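You operate a simulated robot arm through the tools that you are given. There is no shell and no other tool. Be economical: measure what you need, move in short steps, check, and stop when the job is done.

Carry out the task below with a simulated robot arm. There is one attempt and no reset: what you move stays moved.

JOB
Shut the vent and heat on HIGH till the pointer reaches 90.
Fine: then switch off and turn the knob back to OFF; the lid stays clamped, its brass relief cap lets the steam out.

Only the result counts: the job must be done as asked and must still hold three seconds after the hand-in. Knocking over, shifting, dropping, spilling or breaking anything else fails it. Lids that push on must go on centred and level and be pressed home; caps that screw on are set level and turned clockwise until they are tight.

ROBOT AND FRAMES
A 7-joint arm with a fingered hand, fixed in place. Base frame: the origin is at the foot of the arm, x ahead of it, y to its left, z up. Readings come in mm, rad, newtons and seconds.
With the tool pointing down near the work surface it reaches from about 200 to 800 mm from the base axis. Its first joint turns from -2.897 to 2.897 rad. Payload 4.9 kg.
Tool frame: the origin (TCP) lies between the finger pads and is the grasp point; the fingertips stand 32 mm ahead of it; z points along the fingers, y is the line along which they close. Largest opening 192 mm; the body of the gripper starts 89 mm behind the TCP. The gripper is a hand of 3 fingers: y runs from the thumb to the fingers, the wrist lies at [0, 0, -267] in the tool frame, and closing takes about 1.5 s.
Orientation is that of the tool frame in the base frame, as a unit quaternion [w, x, y, z]. With the fingers straight down and closing along the base's y, the tool's x points along the base's -x, its y along +y and its z along -z.

CONTROLS
- The arm moves only by the tool step_arm. Its argument "steps" is a list of rows, each a list of 7 numbers: the shift along the tool's x, y, z in mm, then the turn, a rotation vector about the tool's x, y, z in rad, then the finger opening in mm, from 0 to 192. In form: [[dx, dy, dz, ax, ay, az, jaw], ...]. A call has 1 to 8 rows; each row is the pose to reach, as a shift and turn from the pose commanded when the call began, along the tool's axes at that moment. Rows are played at 5 a second. More than 50 mm and 0.15 rad between two rows, or a gripper value outside its range, and nothing of the call is played. A pose out of reach is approached as far as the arm can. The call stops where the force on the tool passes 50 N (or 10 N more than at its start, if that is more) or the arm is blocked; 0.2 s more then pass. Each finger travels about 153 mm/s and halts on what it meets, pressing with about 32 N; the grip force reading is that of the motor and also rises with nothing between the fingers. The clock runs only during rows and for 0.2 s after the last one: add rows that repeat a pose to give the fingers time. It gives the time, the measured TCP pose, the force on the tool (base axes), the opening and the grip force at its end, in the units of the frame above (readings bear some noise), with the torque about the TCP (base axes, N m) and any sound that the robot's microphone picked up, and new pictures: "pictures" is both (left out), scene, wrist or none.
- Cameras (640 x 400 px; columns grow to the right, rows downward): "scene" is fixed at [51.6, -650.9, 1410.5]; the picture's right is [0.93, -0.38, 0.00], its down [-0.07, -0.17, -0.98] and it looks along [0.37, 0.91, -0.18] (base axes); focal length 359 px, centre (320, 200). "wrist" rides on the gripper at [80, -46, -113] in the tool frame; the picture's right is [0.50, 0.87, 0.00], its down [-0.67, 0.39, -0.63] and it looks along [-0.55, 0.32, 0.78] (tool axes); focal length 226 px, centre (320, 200). There is no depth. A picture from a camera that has moved, and an enlarged one, comes with that camera's place and axes in the base frame and with its lens.
- set_grasp(shape): the hand has 3 fingers and takes this shape, open, in about a second: jaw (thumb against the fingers, like two jaws); tri (thumb and two fingers); tip (a fingertip pinch); poke (one finger out to press); point (the index stretched); flat (the hand flat); cup (the hand cupped); fist (a fist). The gripper value then closes the fingers along that shape, each until it touches; the sizes above hold for jaw. It gives what a move gives, with no picture.
- inspect(camera, box): a new picture of the part [left, top, right, bottom] of that camera's present view, enlarged. It takes no simulated time.
- job_done(): hands the job in; it is judged then, once.

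Go step by step. Nothing tells you positions but the pictures and the camera data: compare them with the known pose of the tool, close in by small moves and look again before you grip or let go. The budget is 120 turns and 200 pictures, counting those below and the enlarged ones. Unless the task says otherwise, let go and move clear before handing in, and close with one line.

The tools are called after "Emit:" by a JSON object that holds its "fn" and its "kwargs". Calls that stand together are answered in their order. step_arm: Moves the arm, as the interface text tells. Its arguments: {"type":"object","properties":{"steps":{"type":"array"},"pictures":{"type":"string","enum":["both","scene","wrist","none"]}},"required":["steps"]} The other tools are called the same way: set_grasp (shape) gives the hand a shape; inspect (camera, box) takes an enlarged picture of a part of a camera's view; job_done () hands the job in.

At the start:

```text
clock: 0.0
tcp_pos: [290.9, 360.1, 1248.8]
tool_rot: [0.0, 0.0, 1.0, 0.001]
contact_force: [-0.4, 0.4, -0.4]
torque: [0.01, 0.02, 0.01]
finger_gap: 192.1
finger_force: 0.1
shape: jaw
```

scene: 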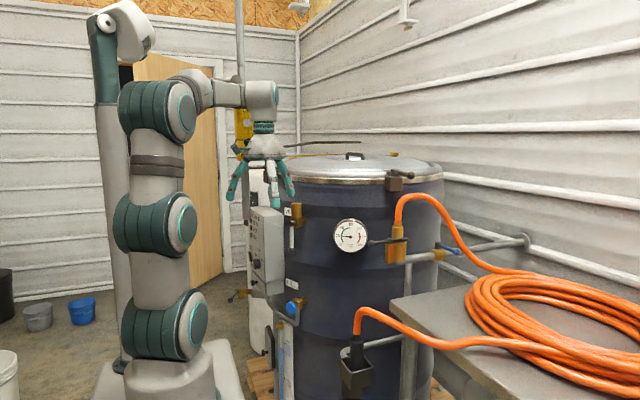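
wrist: 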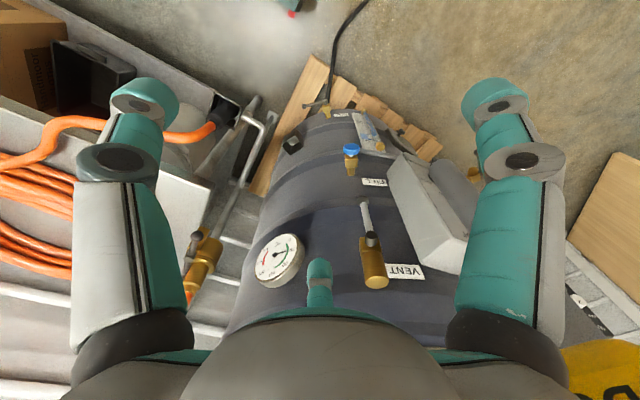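

I see a drum-like boiler with a gauge, a brass vent valve labelled VENT, a blue-handled valve and a control box on its side. I'll look closer at each first.

Emit:
{"fn": "inspect", "kwargs": {"camera": "scene", "box": [220, 180, 320, 320]}}

Emit:
{"fn": "inspect", "kwargs": {"camera": "wrist", "box": [240, 100, 480, 310]}}

Emit:
{"fn": "inspect", "kwargs": {"camera": "scene", "box": [270, 130, 470, 280]}}

```text
2.86 times, centred on (270, 250) of scene
camera zoom: at [51.6, -650.9, 1410.5], right [0.93, -0.38, 0.0], down [-0.07, -0.17, -0.98], along [0.37, 0.91, -0.18], focal length 1027 px, centre (463, 57)
```

zoom: 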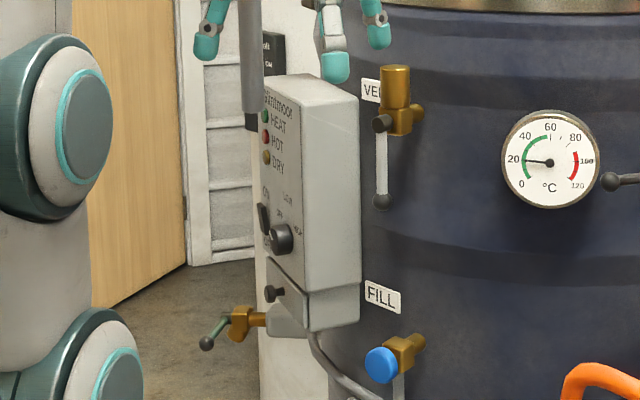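

```text
1.90 times, centred on (360, 205) of wrist
camera zoom: at [211.7, 314.9, 1361.9], right [-0.5, 0.87, 0.0], down [0.67, 0.39, 0.63], along [0.55, 0.32, -0.78], focal length 431 px, centre (244, 190)
```

zoom: 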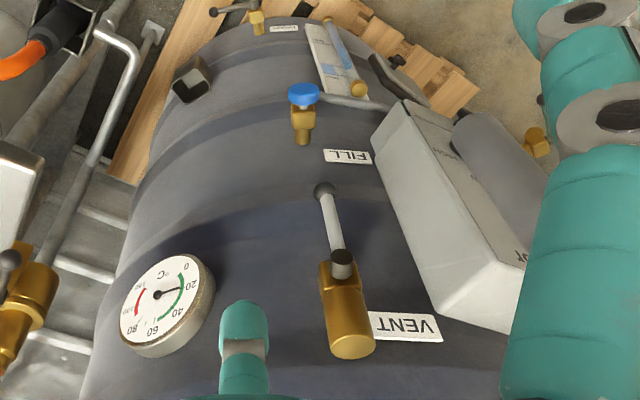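

```text
2.67 times, centred on (370, 205) of scene
camera zoom: at [51.6, -650.9, 1410.5], right [0.93, -0.38, 0.0], down [-0.07, -0.17, -0.98], along [0.37, 0.91, -0.18], focal length 958 px, centre (187, 187)
```

zoom: 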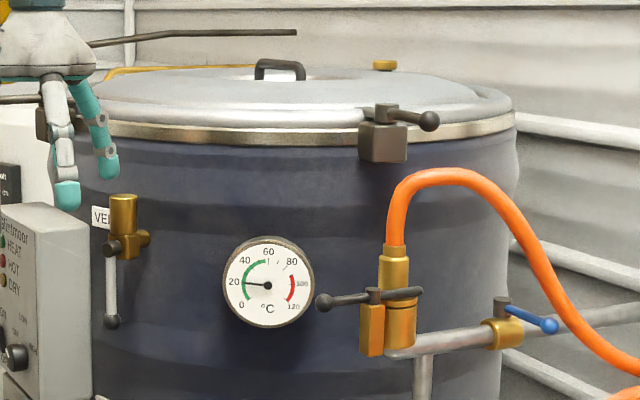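

The vent lever hangs down along its body, so it's open, with its pivot near (431,549,1094) and its ball end near (423,539,998). The control box is to its left. I'll tilt the hand toward horizontal to see the panel from the front.

Emit:
{"fn": "step_arm", "kwargs": {"steps": [[10, 0, 0, 0, -0.14, 0, 192], [20, 0, 0, 0, -0.28, 0, 192], [30, 0, 0, 0, -0.42, 0, 192], [40, 0, 0, 0, -0.56, 0, 192], [50, 0, 0, 0, -0.7, 0, 192], [60, 0, 0, 0, -0.84, 0, 192], [70, 0, 0, 0, -0.98, 0, 192], [80, 0, 0, 0, -1.12, 0, 192]]}}

```text
clock: 1.9
tcp_pos: [261.4, 333.9, 1289.9]
tool_rot: [0.517, 0.093, 0.851, 0.01]
contact_force: [-0.2, -0.3, -0.4]
torque: [-0.02, 0.0, 0.0]
finger_gap: 191.9
finger_force: 0.1
shape: jaw
stopped in row 8: the arm was blocked; the commanded pose is now the measured one
camera wrist: at [118.5, 311.5, 1267.7], right [-0.09, 0.94, -0.34], down [-0.2, 0.32, 0.93], along [0.98, 0.15, 0.15], focal length 226 px, centre (320, 200)
```

scene: 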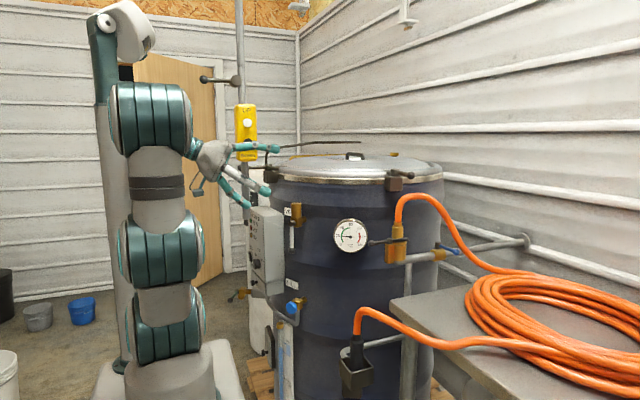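
wrist: 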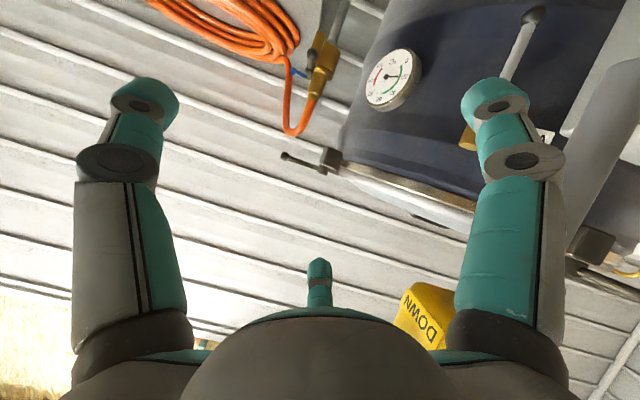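

A yellow hoist pendant hangs near (256,426,1330), so I must keep clear of it. I'll lower the hand and yaw it toward the drum.

Emit:
{"fn": "step_arm", "kwargs": {"steps": [[20, 5, 12, 0, 0, 0, 192], [40, 10, 30, -0.117, 0.015, -0.062, 192], [60, 15, 60, -0.234, 0.03, -0.124, 192], [74, 25, 75, -0.351, 0.045, -0.186, 192], [80, 30, 80, -0.468, 0.06, -0.248, 192], [90, 35, 90, -0.585, 0.075, -0.31, 192], [100, 40, 95, -0.702, 0.09, -0.373, 192]]}}

```text
clock: 3.5
tcp_pos: [303.9, 383.8, 1162.7]
tool_rot: [0.471, -0.248, 0.819, 0.212]
contact_force: [-0.4, -0.1, 0.3]
torque: [0.0, -0.02, 0.0]
finger_gap: 192.0
finger_force: 0.0
shape: jaw
camera wrist: at [221.5, 264.7, 1140.0], right [-0.74, 0.58, -0.34], down [-0.37, 0.08, 0.93], along [0.56, 0.81, 0.15], focal length 226 px, centre (320, 200)
```

scene: 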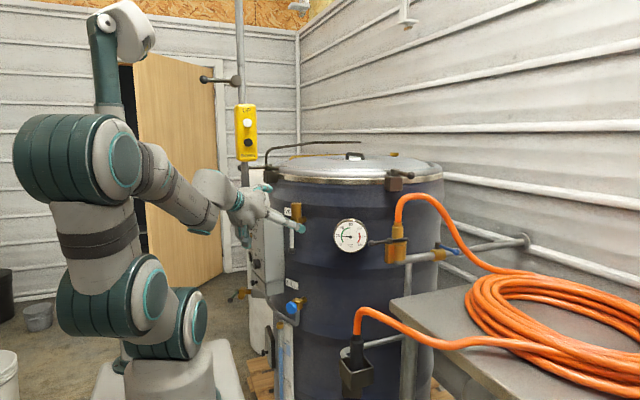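
wrist: 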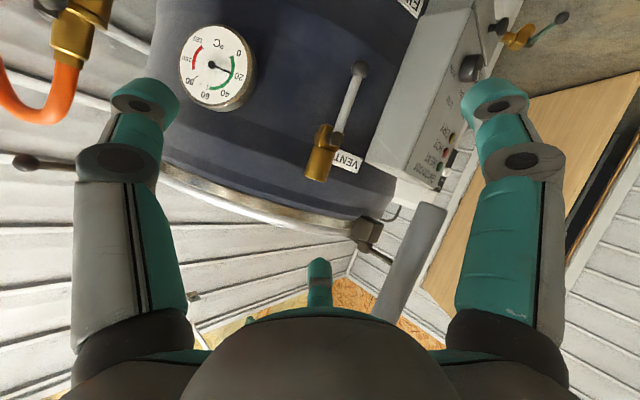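

Good posture now. I'll enlarge the panel view.

Emit:
{"fn": "inspect", "kwargs": {"camera": "wrist", "box": [360, 0, 580, 200]}}

Emit:
{"fn": "inspect", "kwargs": {"camera": "scene", "box": [235, 200, 305, 310]}}

```text
2.00 times, centred on (470, 100) of wrist
camera zoom: at [221.5, 264.7, 1140.0], right [-0.74, 0.58, -0.34], down [-0.37, 0.08, 0.93], along [0.56, 0.81, 0.15], focal length 452 px, centre (20, 400)
```

zoom: 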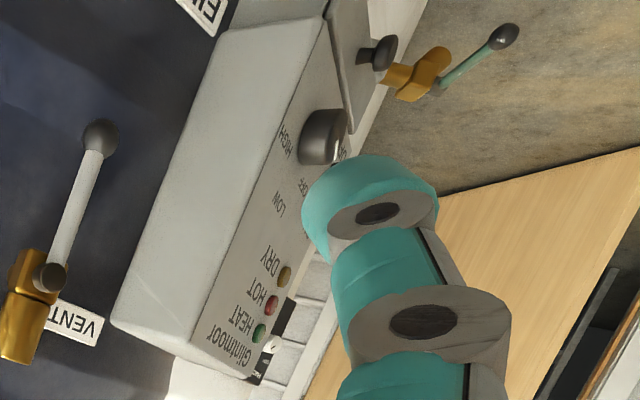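

```text
3.64 times, centred on (270, 255) of scene
camera zoom: at [51.6, -650.9, 1410.5], right [0.93, -0.38, 0.0], down [-0.07, -0.17, -0.98], along [0.37, 0.91, -0.18], focal length 1307 px, centre (502, 0)
```

zoom: 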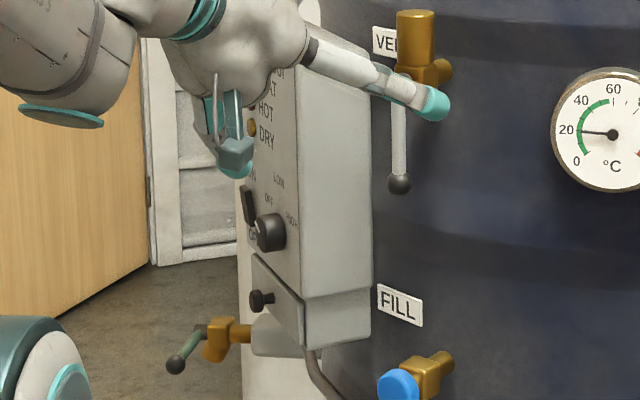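

A grey vertical pole seems to hang close to the hand, so I'll check it before moving.

Emit:
{"fn": "inspect", "kwargs": {"camera": "scene", "box": [190, 60, 330, 250]}}

Emit:
{"fn": "inspect", "kwargs": {"camera": "wrist", "box": [300, 160, 520, 340]}}

```text
2.11 times, centred on (260, 155) of scene
camera zoom: at [51.6, -650.9, 1410.5], right [0.93, -0.38, 0.0], down [-0.07, -0.17, -0.98], along [0.37, 0.91, -0.18], focal length 756 px, centre (446, 295)
```

zoom: 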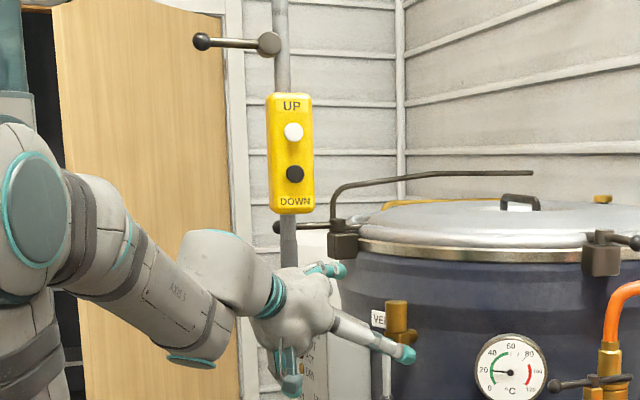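

```text
2.22 times, centred on (410, 250) of wrist
camera zoom: at [221.5, 264.7, 1140.0], right [-0.74, 0.58, -0.34], down [-0.37, 0.08, 0.93], along [0.56, 0.81, 0.15], focal length 502 px, centre (120, 89)
```

zoom: 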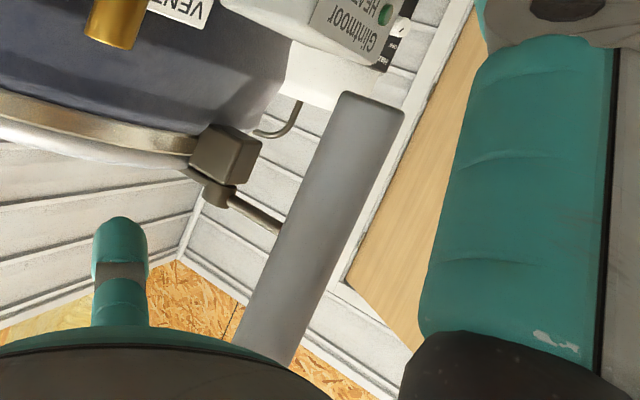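

The pole hangs near (255,480) with its lower end about z 1130. I'll drop below that first, then swing left under it and in front of the panel.

Emit:
{"fn": "step_arm", "kwargs": {"steps": [[43, -5, 22, 0, 0, 0, 150], [86, -11, 45, 0, 0, 0, 150], [129, -17, 68, 0, 0, 0, 150], [172, -22, 91, 0, 0, 0, 150], [176, 20, 98, 0.1, -0.013, 0.055, 150], [180, 62, 104, 0.21, -0.027, 0.11, 150], [184, 104, 109, 0.324, -0.042, 0.172, 150], [187, 146, 114, 0.324, -0.042, 0.172, 150]]}}

```text
clock: 5.1
tcp_pos: [255.1, 476.3, 1056.3]
tool_rot: [0.51, -0.05, 0.832, 0.215]
contact_force: [-2.6, -38.9, -15.2]
torque: [3.32, -0.17, -0.1]
finger_gap: 142.9
finger_force: 0.1
shape: jaw
stopped in row 7: the force on the tool passed its limit at 87 N (the readings are from after the stop); the commanded pose is now the measured one
camera wrist: at [137.2, 399.0, 1016.4], right [-0.5, 0.85, -0.17], down [-0.32, 0.0, 0.95], along [0.8, 0.53, 0.27], focal length 226 px, centre (320, 200)
```

scene: 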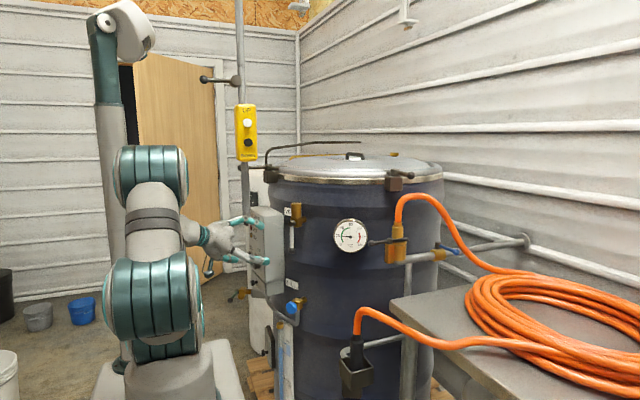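
wrist: 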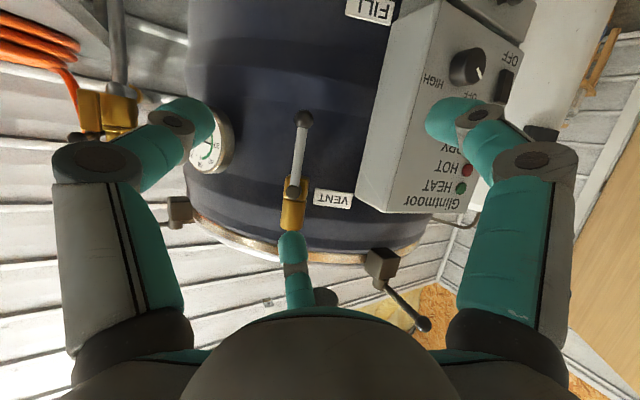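

The fingers touched the end of the hanging pole, so I'm backing off to the right and then down.

Emit:
{"fn": "step_arm", "kwargs": {"steps": [[1, -16, -14, 0, 0, 0, 150], [2, -32, -29, 0, 0, 0, 150], [2, -32, -29, 0, 0, 0, 150], [25, -40, -19, 0, 0, 0, 150], [50, -49, -7, 0, 0, 0, 150], [72, -57, 2, 0, 0, 0, 150], [72, -57, 2, 0, 0, 0, 150]]}}

```text
clock: 6.7
tcp_pos: [238.5, 440.4, 979.7]
tool_rot: [0.511, -0.053, 0.829, 0.22]
contact_force: [-0.5, 0.5, -0.2]
torque: [0.01, 0.02, -0.01]
finger_gap: 149.7
finger_force: 0.0
shape: jaw
camera wrist: at [121.7, 362.1, 939.9], right [-0.51, 0.84, -0.17], down [-0.32, -0.01, 0.95], along [0.8, 0.54, 0.28], focal length 226 px, centre (320, 200)
```

scene: 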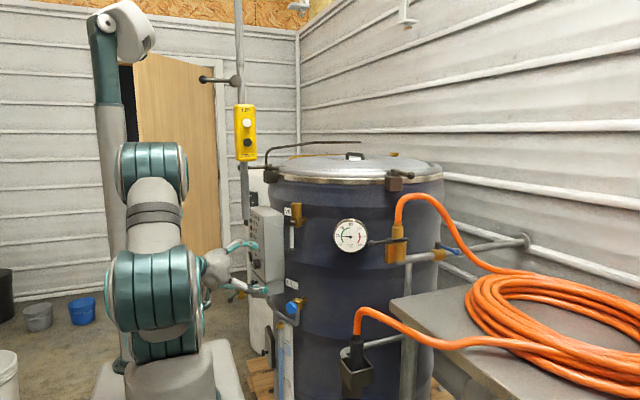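
wrist: 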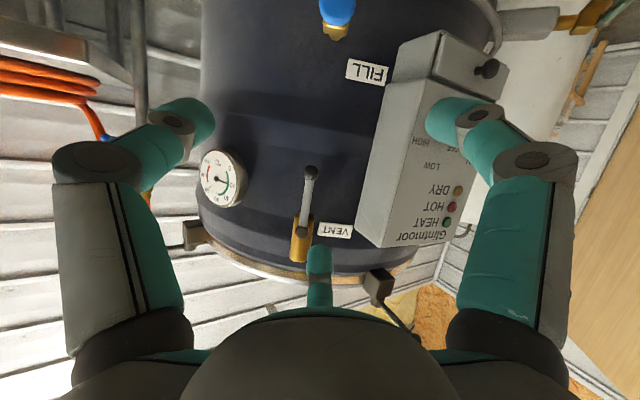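

All clear and nothing moved. I'll back away from the drum, then slide left low, staying well behind the pole.

Emit:
{"fn": "step_arm", "kwargs": {"steps": [[25, 8, -24, 0, 0, -0.1, 150], [50, 15, -48, 0, 0, -0.2, 150], [58, 40, -34, 0, 0, -0.3, 150], [66, 66, -19, 0, 0, -0.343, 150], [75, 92, -4, 0, 0, -0.343, 150], [83, 117, 9, 0, 0, -0.343, 150], [83, 117, 9, 0, 0, -0.343, 150]]}}

```text
clock: 7.9
tcp_pos: [219.7, 456.2, 936.4]
tool_rot: [0.542, -0.174, 0.818, 0.082]
contact_force: [1.0, -0.6, -1.3]
torque: [-0.01, 0.01, 0.0]
finger_gap: 149.9
finger_force: 0.0
shape: jaw
stopped in row 6: the arm was blocked; the commanded pose is now the measured one
camera wrist: at [112.0, 361.2, 912.1], right [-0.5, 0.7, -0.51], down [-0.45, 0.29, 0.85], along [0.74, 0.65, 0.17], focal length 226 px, centre (320, 200)
```

scene: 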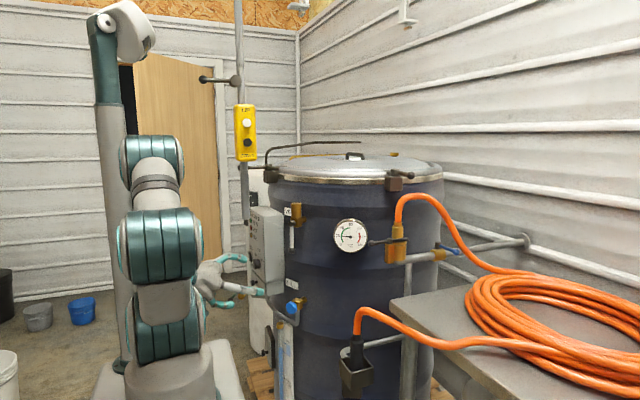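
wrist: 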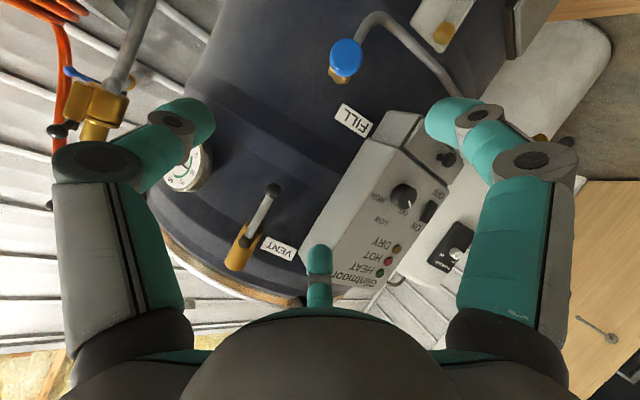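

The arm hit a joint limit here because it's folded close in, but the panel is visible. I'll enlarge it.

Emit:
{"fn": "inspect", "kwargs": {"camera": "wrist", "box": [300, 90, 500, 290]}}

Emit:
{"fn": "inspect", "kwargs": {"camera": "scene", "box": [225, 180, 315, 320]}}

```text
2.00 times, centred on (400, 190) of wrist
camera zoom: at [112.0, 361.2, 912.1], right [-0.5, 0.7, -0.51], down [-0.45, 0.29, 0.85], along [0.74, 0.65, 0.17], focal length 452 px, centre (160, 220)
```

zoom: 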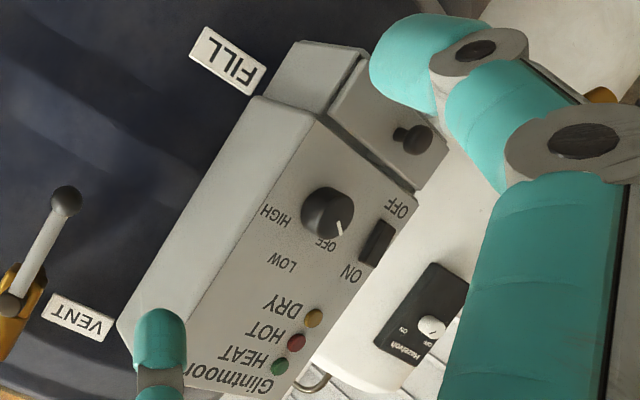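

```text
2.86 times, centred on (270, 250) of scene
camera zoom: at [51.6, -650.9, 1410.5], right [0.93, -0.38, 0.0], down [-0.07, -0.17, -0.98], along [0.37, 0.91, -0.18], focal length 1027 px, centre (463, 57)
```

zoom: 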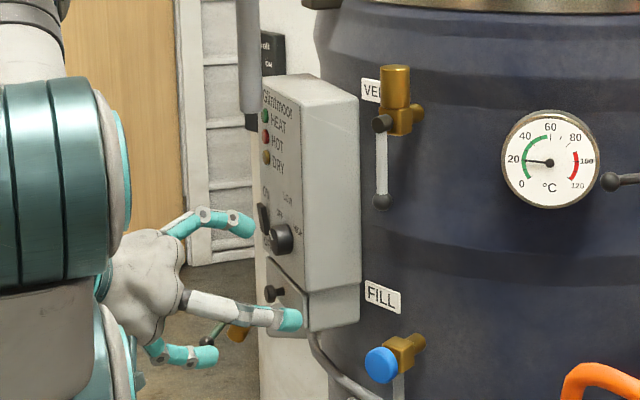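

The panel faces the robot along about −x. The knob is near (329,710,900), pointing at OFF, and the rocker is near (321,798,902) with ON at its top. I'll extend left toward it, staying under and behind the pole.

Emit:
{"fn": "step_arm", "kwargs": {"steps": [[-1, 37, 10, 0, 0, 0, 150], [-2, 74, 20, 0, 0, 0, 150], [-3, 111, 30, 0, 0, 0, 150], [-4, 147, 39, 0, 0, 0, 150], [-4, 147, 39, 0, 0, 0, 150]]}}

```text
clock: 9.3
tcp_pos: [243.2, 601.7, 943.5]
tool_rot: [0.547, -0.131, 0.823, 0.081]
contact_force: [-0.6, -0.4, 0.7]
torque: [0.01, 0.01, 0.02]
finger_gap: 149.9
finger_force: 0.0
shape: jaw
stopped in row 5: the arm was blocked; the commanded pose is now the measured one
camera wrist: at [129.3, 516.6, 914.9], right [-0.45, 0.76, -0.47], down [-0.43, 0.28, 0.86], along [0.79, 0.59, 0.2], focal length 226 px, centre (320, 200)
```

scene: 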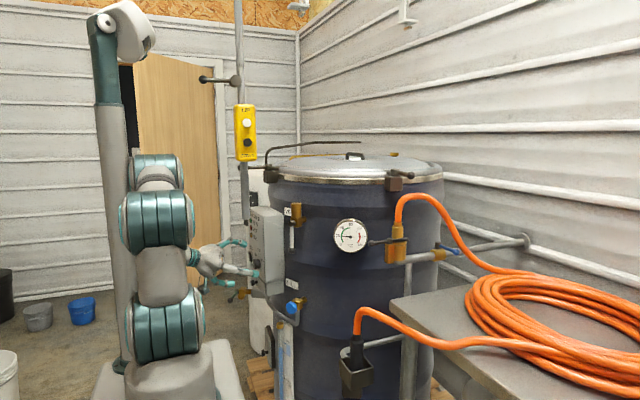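
wrist: 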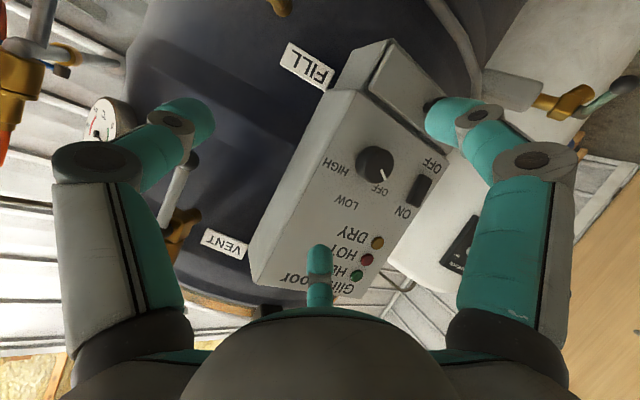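

Another wrist joint limit. Rolling the hand the other way should relieve it, so I'll try that in place.

Emit:
{"fn": "step_arm", "kwargs": {"steps": [[0, 0, 0, 0, 0, 0.13, 150], [0, 0, 0, 0, 0, 0.26, 150], [0, 0, 0, 0, 0, 0.39, 150], [0, 0, 0, 0, 0, 0.52, 150], [0, 0, 0, 0, 0, 0.65, 150], [0, 0, 0, 0, 0, 0.78, 150], [0, 0, 0, 0, 0, 0.9, 150], [0, 0, 0, 0, 0, 0.9, 150]]}}

```text
clock: 11.1
tcp_pos: [243.9, 602.5, 944.0]
tool_rot: [0.458, 0.241, 0.797, 0.311]
contact_force: [-0.1, 0.4, 0.0]
torque: [-0.01, -0.02, 0.0]
finger_gap: 150.2
finger_force: 0.0
shape: jaw
camera wrist: at [103.4, 591.9, 909.0], right [-0.15, 0.93, 0.33], down [-0.2, -0.36, 0.91], along [0.97, 0.07, 0.24], focal length 226 px, centre (320, 200)
```

scene: 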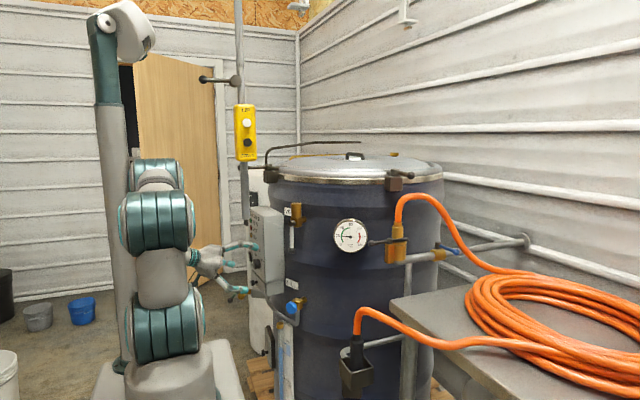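
wrist: 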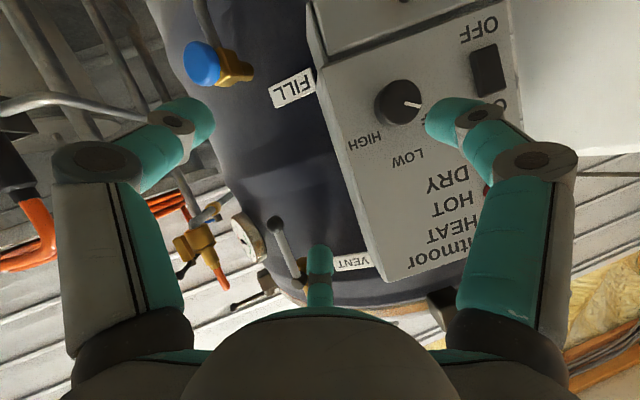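

That freed the wrist. Next is the vent, for which I'll put the hand in the poke shape.

Emit:
{"fn": "set_grasp", "kwargs": {"shape": "poke"}}

Emit:
{"fn": "inspect", "kwargs": {"camera": "wrist", "box": [0, 0, 640, 400]}}

Emit:
{"fn": "inspect", "kwargs": {"camera": "scene", "box": [185, 180, 325, 320]}}

```text
clock: 12.0
tcp_pos: [244.2, 602.5, 944.4]
tool_rot: [0.457, 0.24, 0.798, 0.31]
contact_force: [-0.2, -0.2, 0.3]
torque: [0.04, -0.01, -0.01]
finger_gap: 0.0
finger_force: 0.0
shape: poke
```

```text
1.00 times, centred on (320, 200) of wrist (not enlarged: the box is as wide or as high as the picture)
camera zoom: at [103.3, 591.5, 908.6], right [-0.15, 0.93, 0.33], down [-0.2, -0.35, 0.91], along [0.97, 0.07, 0.24], focal length 226 px, centre (320, 200)
```

zoom: 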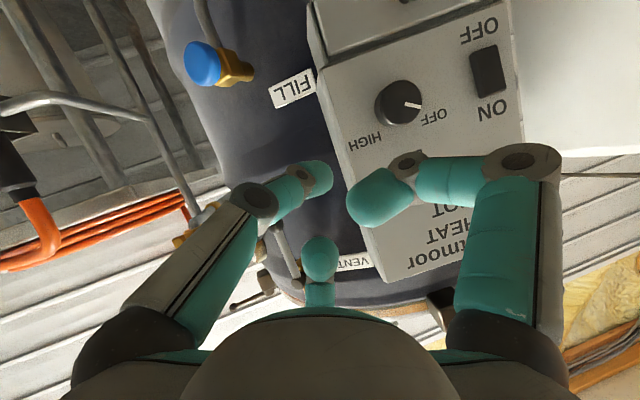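

```text
2.86 times, centred on (255, 250) of scene
camera zoom: at [51.6, -650.9, 1410.5], right [0.93, -0.38, 0.0], down [-0.07, -0.17, -0.98], along [0.37, 0.91, -0.18], focal length 1027 px, centre (506, 57)
```

zoom: 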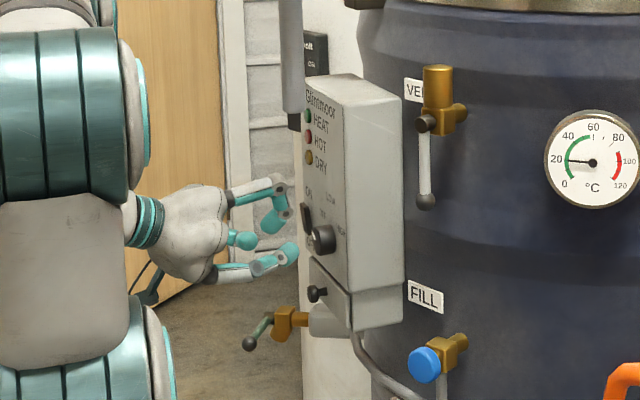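

The fingers look half-curled. I'll let a moment pass and look again.

Emit:
{"fn": "step_arm", "kwargs": {"steps": [[0, 0, 0, 0, 0, 0, 0], [0, 0, 0, 0, 0, 0, 0], [0, 0, 0, 0, 0, 0, 0]], "pictures": "wrist"}}

Emit:
{"fn": "set_grasp", "kwargs": {"shape": "point"}}

Emit:
{"fn": "step_arm", "kwargs": {"steps": [[0, 0, 0, 0, 0, 0, 0], [0, 0, 0, 0, 0, 0, 0], [0, 0, 0, 0, 0, 0, 0]], "pictures": "both"}}

```text
clock: 12.8
tcp_pos: [245.6, 602.1, 944.8]
tool_rot: [0.458, 0.239, 0.798, 0.311]
contact_force: [0.9, 0.2, -0.5]
torque: [-0.03, 0.0, -0.01]
finger_gap: 0.0
finger_force: 31.9
shape: jaw
camera wrist: at [103.3, 591.7, 908.7], right [-0.15, 0.93, 0.33], down [-0.2, -0.35, 0.91], along [0.97, 0.07, 0.24], focal length 226 px, centre (320, 200)
```

wrist: 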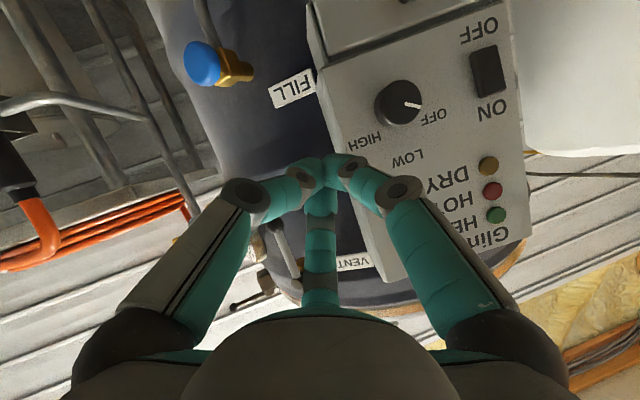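

```text
clock: 13.7
tcp_pos: [244.7, 603.3, 943.3]
tool_rot: [0.458, 0.239, 0.798, 0.311]
contact_force: [0.0, 0.8, 0.6]
torque: [0.0, 0.02, 0.01]
finger_gap: 0.0
finger_force: 0.0
shape: point
```

```text
clock: 14.5
tcp_pos: [244.6, 600.9, 944.0]
tool_rot: [0.458, 0.238, 0.798, 0.311]
contact_force: [-0.1, 0.7, 0.8]
torque: [0.0, 0.03, 0.02]
finger_gap: 0.0
finger_force: 0.0
shape: point
camera wrist: at [103.4, 591.6, 908.4], right [-0.15, 0.93, 0.33], down [-0.2, -0.35, 0.91], along [0.97, 0.07, 0.24], focal length 226 px, centre (320, 200)
```

scene: 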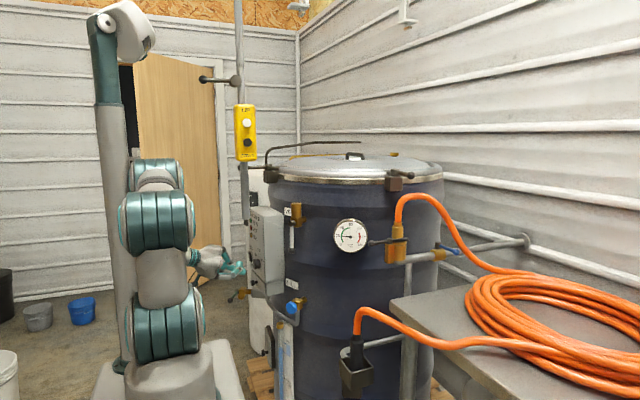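
wrist: 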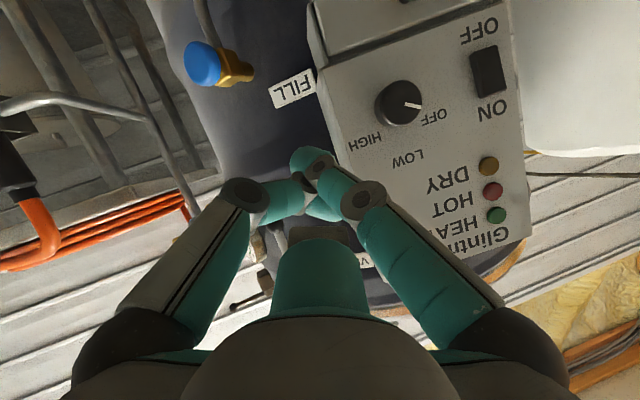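

"Closed jaw" makes a compact poker with its tip on the tool axis, and that's simplest. I'll close the jaw and level the hand, because the pole's lower end is at about (252,490,1139) and the hand must pass beneath it.

Emit:
{"fn": "set_grasp", "kwargs": {"shape": "jaw"}}

Emit:
{"fn": "step_arm", "kwargs": {"steps": [[0, 0, 0, 0, 0, 0, 60], [0, 0, 0, -0.08, -0.065, 0, 0], [0, 0, 0, -0.16, -0.13, 0, 0], [0, 0, 0, -0.24, -0.19, 0, 0], [0, 0, 0, -0.303, -0.245, 0, 0], [0, 0, 0, -0.303, -0.245, 0, 0]]}}

```text
clock: 15.4
tcp_pos: [243.8, 601.6, 943.6]
tool_rot: [0.458, 0.239, 0.798, 0.311]
contact_force: [0.3, -0.3, -0.2]
torque: [0.02, 0.03, -0.01]
finger_gap: 192.1
finger_force: 0.1
shape: jaw
```

```text
clock: 16.8
tcp_pos: [244.8, 601.8, 945.4]
tool_rot: [0.583, 0.204, 0.679, 0.396]
contact_force: [-0.6, 0.4, 0.2]
torque: [-0.02, 0.0, 0.02]
finger_gap: 0.1
finger_force: 32.0
shape: jaw
camera wrist: at [126.5, 599.1, 860.3], right [-0.28, 0.89, 0.36], down [-0.51, -0.45, 0.73], along [0.81, 0.02, 0.58], focal length 226 px, centre (320, 200)
```

scene: 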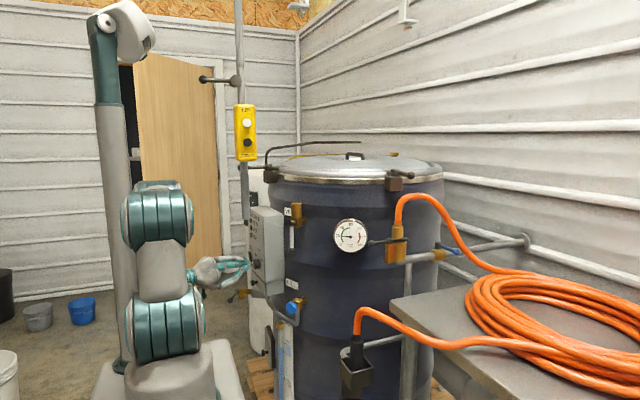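
wrist: 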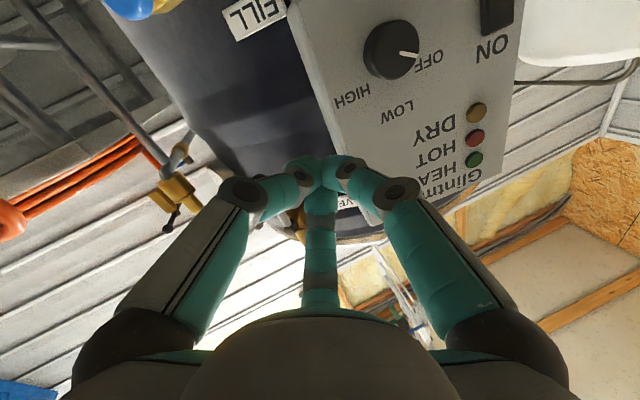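

The hand is level and free. I'll move it to the left of the vent lever, under the pole, and look.

Emit:
{"fn": "step_arm", "kwargs": {"steps": [[-20, 4, 22, 0, 0, 0, 0], [-40, 8, 44, 0, 0, 0, 0], [-60, 12, 66, 0, 0, 0, 0], [-79, 16, 88, 0, 0, 0, 0], [-79, 16, 88, 0, 0, 0, 0]]}}

Emit:
{"fn": "inspect", "kwargs": {"camera": "scene", "box": [215, 160, 335, 280]}}

```text
clock: 18.0
tcp_pos: [342.3, 580.7, 1004.4]
tool_rot: [0.581, 0.202, 0.681, 0.397]
contact_force: [0.3, 0.1, -0.6]
torque: [-0.01, -0.01, -0.01]
finger_gap: 0.1
finger_force: 32.4
shape: jaw
camera wrist: at [223.7, 576.5, 920.0], right [-0.28, 0.89, 0.36], down [-0.51, -0.45, 0.73], along [0.81, 0.02, 0.58], focal length 226 px, centre (320, 200)
```

scene: 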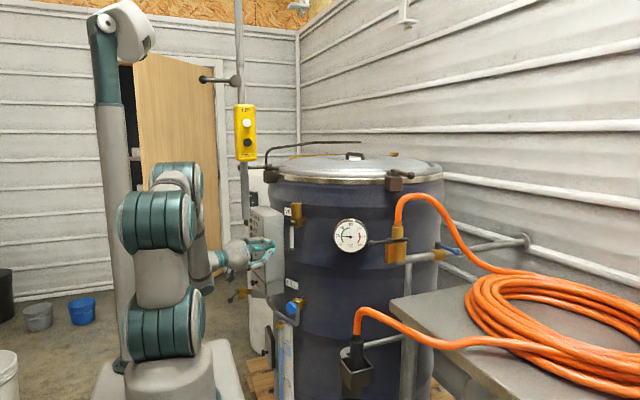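
wrist: 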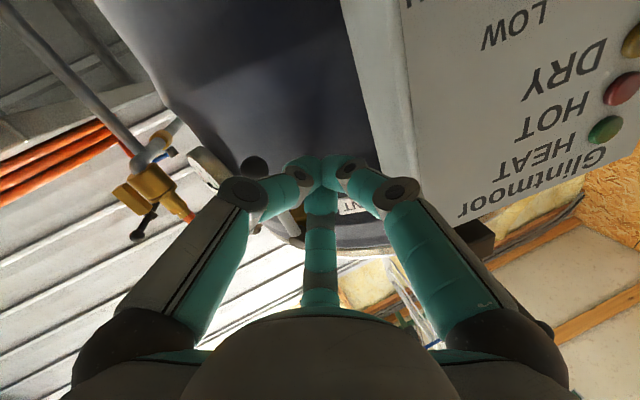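

```text
3.33 times, centred on (275, 220) of scene
camera zoom: at [51.6, -650.9, 1410.5], right [0.93, -0.38, 0.0], down [-0.07, -0.17, -0.98], along [0.37, 0.91, -0.18], focal length 1198 px, centre (470, 133)
```

zoom: 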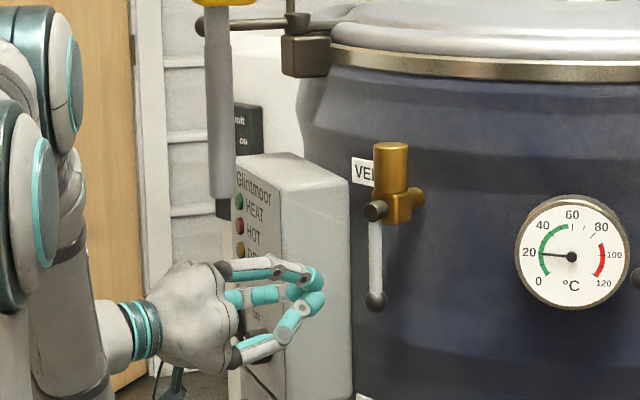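

The ball estimate is confirmed. I'll move the fingertips in beside the lever, then push it toward the gauge side.

Emit:
{"fn": "step_arm", "kwargs": {"steps": [[-9, -5, 18, 0, 0, 0, 0], [-18, -9, 35, 0, 0, 0, 0], [-18, -9, 35, 0, 0, 0, 0], [-26, -15, 38, 0, 0, 0, 0], [-33, -21, 40, 0, 0, 0, 0], [-41, -27, 43, 0, 0, 0, 0], [-41, -27, 43, 0, 0, 0, 0]]}}

Emit:
{"fn": "inspect", "kwargs": {"camera": "scene", "box": [215, 160, 335, 280]}}

```text
clock: 19.6
tcp_pos: [398.3, 548.1, 1010.6]
tool_rot: [0.581, 0.202, 0.681, 0.397]
contact_force: [-0.2, 1.5, -0.3]
torque: [0.04, 0.01, 0.05]
finger_gap: 0.0
finger_force: 31.9
shape: jaw
camera wrist: at [279.3, 543.2, 925.7], right [-0.28, 0.89, 0.36], down [-0.51, -0.45, 0.73], along [0.81, 0.02, 0.58], focal length 226 px, centre (320, 200)
```

scene: 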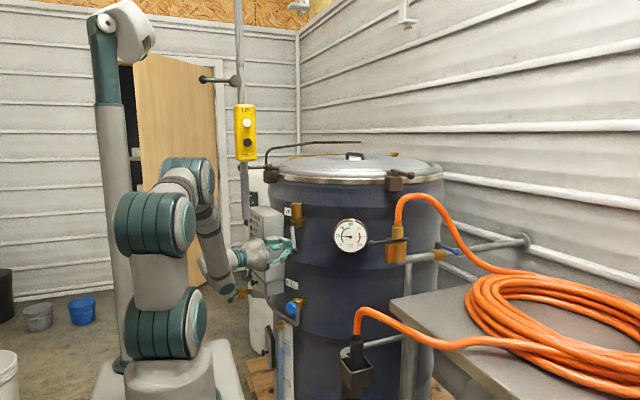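
wrist: 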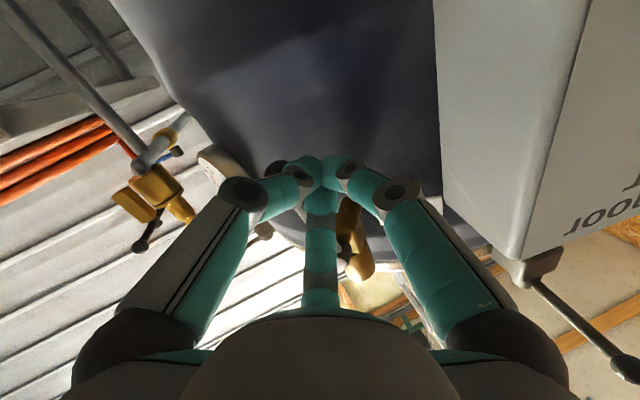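

```text
3.33 times, centred on (275, 220) of scene
camera zoom: at [51.6, -650.9, 1410.5], right [0.93, -0.38, 0.0], down [-0.07, -0.17, -0.98], along [0.37, 0.91, -0.18], focal length 1198 px, centre (470, 133)
```

zoom: 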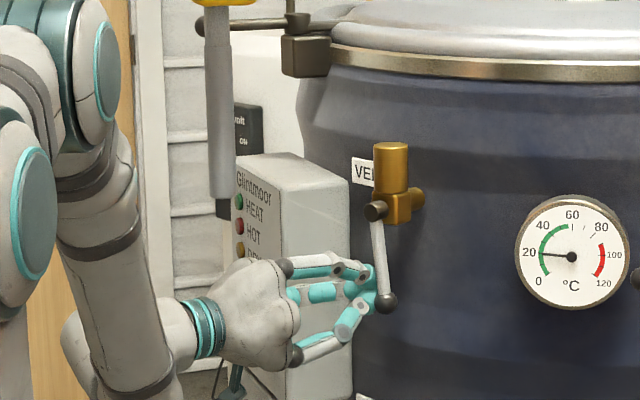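

The lever swings freely toward the gauge with about 1.5 N. I'll continue along its arc.

Emit:
{"fn": "step_arm", "kwargs": {"steps": [[-14, -4, 3, 0, 0, 0, 0], [-28, -8, 7, 0, 0, 0, 0], [-41, -11, 10, 0, 0, 0, 0], [-54, -15, 13, 0, 0, 0, 0], [-69, -15, 16, -0.03, 0.04, 0, 0], [-83, -15, 18, -0.063, 0.078, 0, 0], [-83, -15, 18, -0.063, 0.078, 0, 0]]}}

Emit:
{"fn": "inspect", "kwargs": {"camera": "scene", "box": [215, 160, 335, 280]}}

```text
clock: 21.2
tcp_pos: [437.9, 482.5, 1051.1]
tool_rot: [0.561, 0.169, 0.689, 0.426]
contact_force: [-0.1, -0.1, -0.1]
torque: [0.01, 0.02, 0.0]
finger_gap: 0.0
finger_force: 31.6
shape: jaw
camera wrist: at [319.9, 466.4, 966.6], right [-0.37, 0.86, 0.36], down [-0.46, -0.5, 0.73], along [0.81, 0.1, 0.58], focal length 226 px, centre (320, 200)
```

scene: 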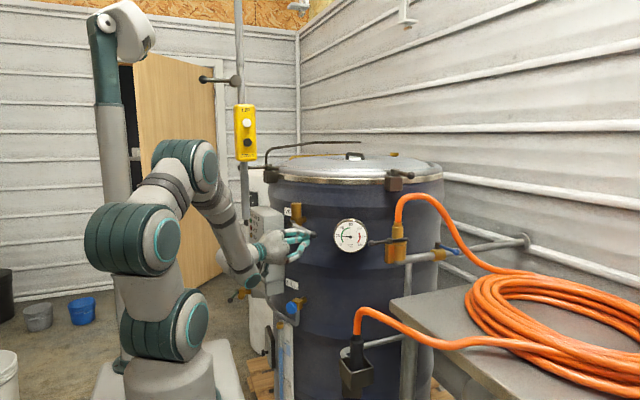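
wrist: 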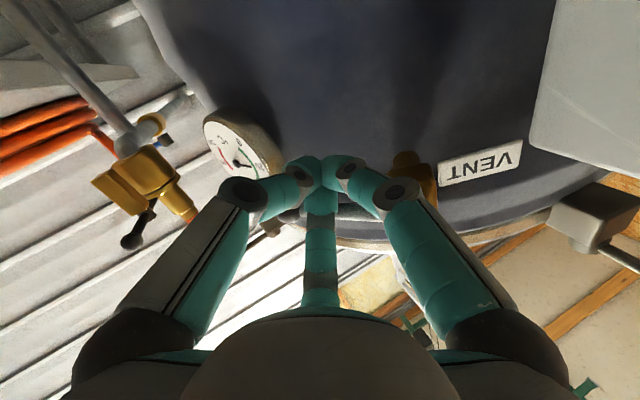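

```text
3.33 times, centred on (275, 220) of scene
camera zoom: at [51.6, -650.9, 1410.5], right [0.93, -0.38, 0.0], down [-0.07, -0.17, -0.98], along [0.37, 0.91, -0.18], focal length 1198 px, centre (470, 133)
```

zoom: 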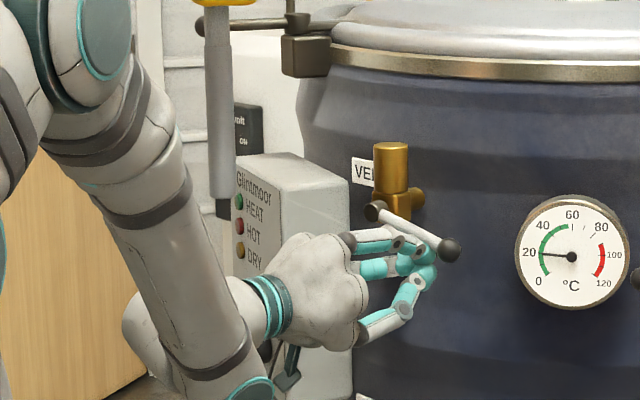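

The lever is at roughly 60–65°. I'll lift it the rest of the way until it meets its stop.

Emit:
{"fn": "step_arm", "kwargs": {"steps": [[-10, 7, 0, -0.025, 0.03, 0, 0], [-20, 13, 0, -0.05, 0.06, 0, 0], [-31, 20, 0, -0.075, 0.093, 0, 0], [-37, 27, 0, -0.075, 0.093, 0, 0], [-43, 34, 0, -0.075, 0.093, 0, 0], [-46, 38, 0, -0.075, 0.093, 0, 0]]}}

Emit:
{"fn": "inspect", "kwargs": {"camera": "scene", "box": [215, 160, 335, 280]}}

```text
clock: 22.4
tcp_pos: [438.0, 469.8, 1079.0]
tool_rot: [0.526, 0.124, 0.712, 0.449]
contact_force: [-8.4, -7.3, -7.4]
torque: [0.04, 0.09, -0.09]
finger_gap: 0.0
finger_force: 32.3
shape: jaw
stopped in row 5: the force on the tool passed its limit at 52 N (the readings are from after the stop); the commanded pose is now the measured one
camera wrist: at [321.3, 436.6, 998.5], right [-0.46, 0.81, 0.35], down [-0.38, -0.54, 0.75], along [0.8, 0.22, 0.56], focal length 226 px, centre (320, 200)
```

scene: 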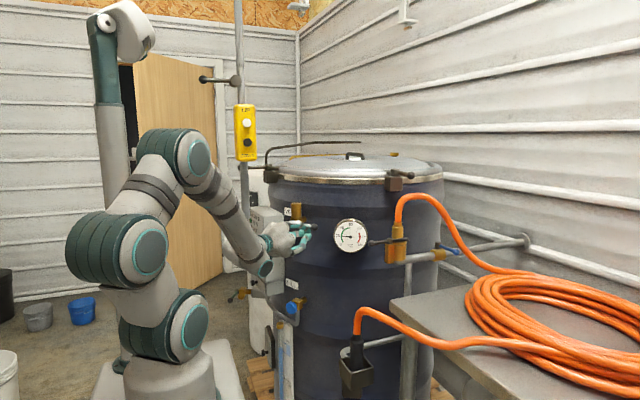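
wrist: 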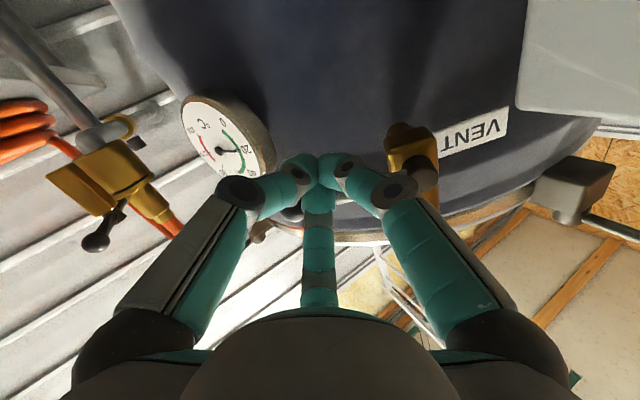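

```text
3.33 times, centred on (275, 220) of scene
camera zoom: at [51.6, -650.9, 1410.5], right [0.93, -0.38, 0.0], down [-0.07, -0.17, -0.98], along [0.37, 0.91, -0.18], focal length 1198 px, centre (470, 133)
```

zoom: 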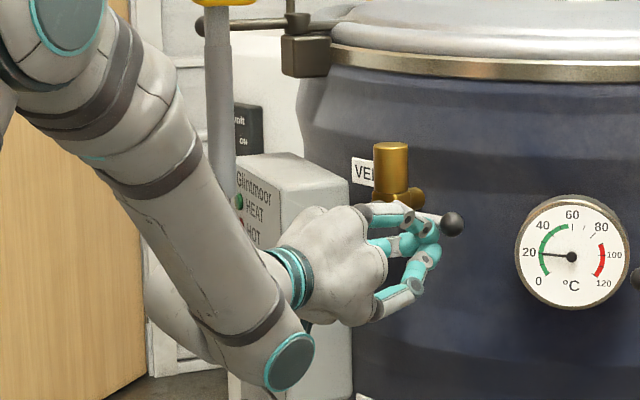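

The lever is now horizontal and against its stop. I'll drop off it, back away and verify.

Emit:
{"fn": "step_arm", "kwargs": {"steps": [[6, -8, -3, 0, 0, 0, 0], [13, -16, -8, 0, 0, 0, 0], [19, -24, -40, 0, 0, 0, 0], [26, -30, -80, 0, 0, 0, 0], [40, -40, -120, 0, 0, 0, 0], [40, -40, -120, 0, 0, 0, 0]]}}

Emit:
{"fn": "inspect", "kwargs": {"camera": "scene", "box": [215, 160, 335, 280]}}

```text
clock: 23.8
tcp_pos: [330.6, 413.3, 1033.7]
tool_rot: [0.527, 0.125, 0.71, 0.45]
contact_force: [-0.3, -0.2, -1.0]
torque: [0.01, 0.0, 0.0]
finger_gap: 0.0
finger_force: 31.7
shape: jaw
camera wrist: at [214.3, 381.6, 953.5], right [-0.46, 0.81, 0.35], down [-0.38, -0.54, 0.75], along [0.8, 0.21, 0.56], focal length 226 px, centre (320, 200)
```

scene: 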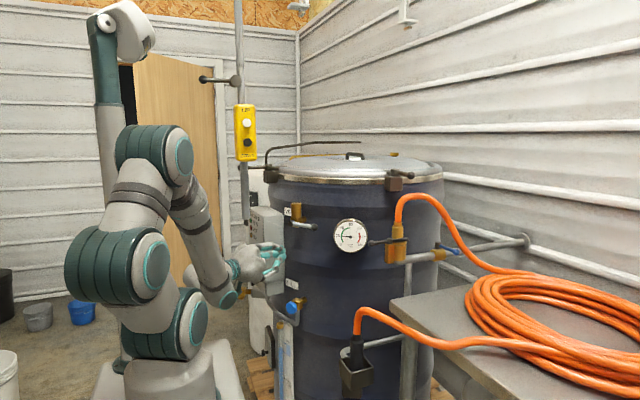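
wrist: 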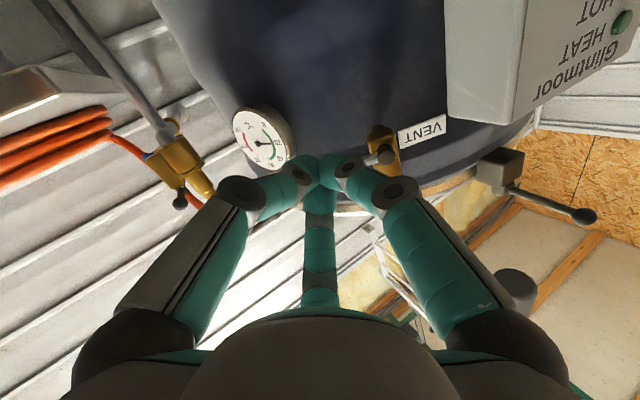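

```text
3.33 times, centred on (275, 220) of scene
camera zoom: at [51.6, -650.9, 1410.5], right [0.93, -0.38, 0.0], down [-0.07, -0.17, -0.98], along [0.37, 0.91, -0.18], focal length 1198 px, centre (470, 133)
```

zoom: 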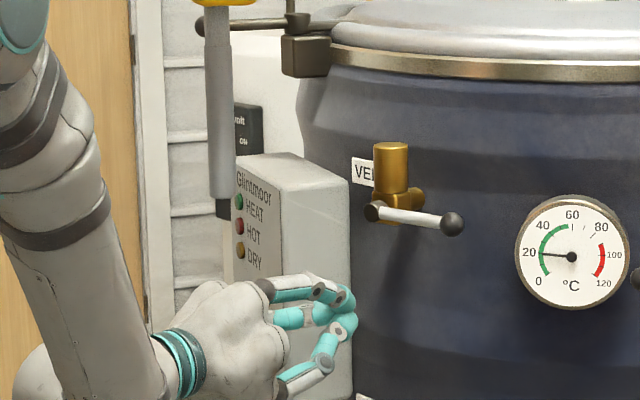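

The vent is shut. Next is the rocker on the panel: I'll go low and back to pass under the pole, then left.

Emit:
{"fn": "step_arm", "kwargs": {"steps": [[35, -11, -14, 0, 0, 0, 0], [70, -21, -27, 0, 0, 0, 0], [106, -32, -41, 0, 0, 0, 0], [134, -11, -27, 0, 0, 0, 0], [163, 10, -13, 0, 0, 0, 0], [192, 32, 0, 0, 0, 0, 0], [220, 53, 14, 0, 0, 0, 0], [220, 53, 14, 0, 0, 0, 0]]}}

```text
clock: 25.6
tcp_pos: [238.3, 594.1, 932.3]
tool_rot: [0.526, 0.125, 0.71, 0.452]
contact_force: [-0.2, 0.2, 0.0]
torque: [-0.01, 0.02, 0.02]
finger_gap: 0.2
finger_force: 31.7
shape: jaw
camera wrist: at [121.1, 561.9, 851.8], right [-0.46, 0.81, 0.35], down [-0.38, -0.54, 0.75], along [0.8, 0.21, 0.56], focal length 226 px, centre (320, 200)
```

scene: 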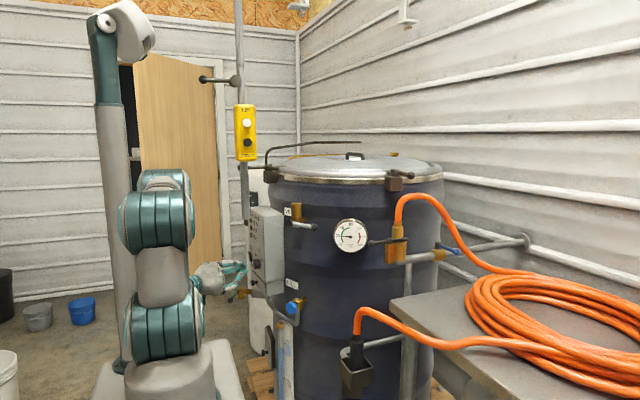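
wrist: 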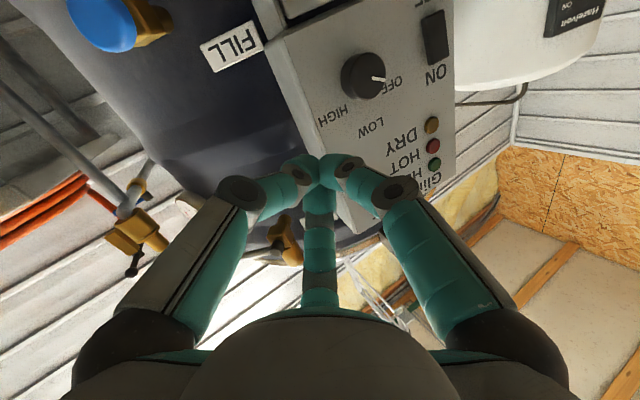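

The rocker triangulates to (325,811,901) and the knob to (337,719,901). I'll line up in front of the rocker's upper (ON) half.

Emit:
{"fn": "step_arm", "kwargs": {"steps": [[28, 22, 26, 0, 0, 0, 0], [57, 43, 52, 0, 0, 0, 0], [85, 65, 77, 0, 0, 0, 0], [113, 87, 103, 0, 0, 0, 0], [113, 87, 103, 0, 0, 0, 0]]}}

Emit:
{"fn": "inspect", "kwargs": {"camera": "scene", "box": [200, 200, 310, 310]}}

```text
clock: 26.8
tcp_pos: [251.3, 767.0, 922.9]
tool_rot: [0.527, 0.125, 0.71, 0.45]
contact_force: [0.1, 0.4, 1.5]
torque: [-0.03, 0.0, 0.02]
finger_gap: 0.0
finger_force: 31.7
shape: jaw
camera wrist: at [134.1, 735.4, 841.7], right [-0.46, 0.81, 0.35], down [-0.38, -0.54, 0.75], along [0.8, 0.22, 0.56], focal length 226 px, centre (320, 200)
```

scene: 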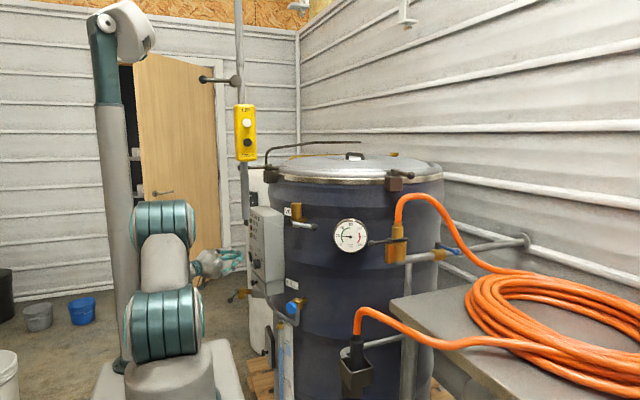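
wrist: 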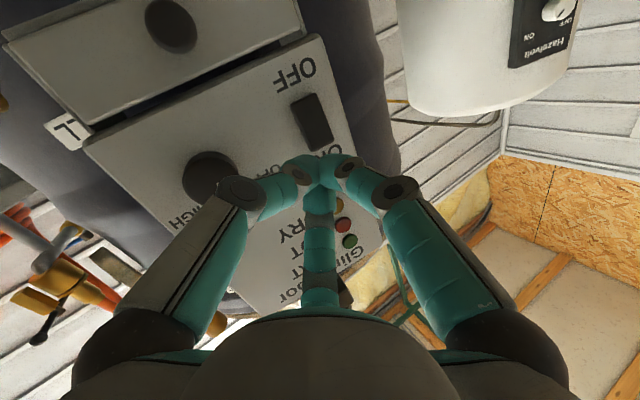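

```text
3.64 times, centred on (255, 255) of scene
camera zoom: at [51.6, -650.9, 1410.5], right [0.93, -0.38, 0.0], down [-0.07, -0.17, -0.98], along [0.37, 0.91, -0.18], focal length 1307 px, centre (556, 0)
```

zoom: 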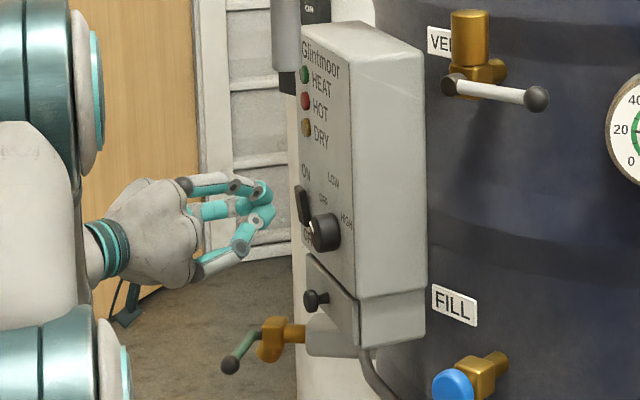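

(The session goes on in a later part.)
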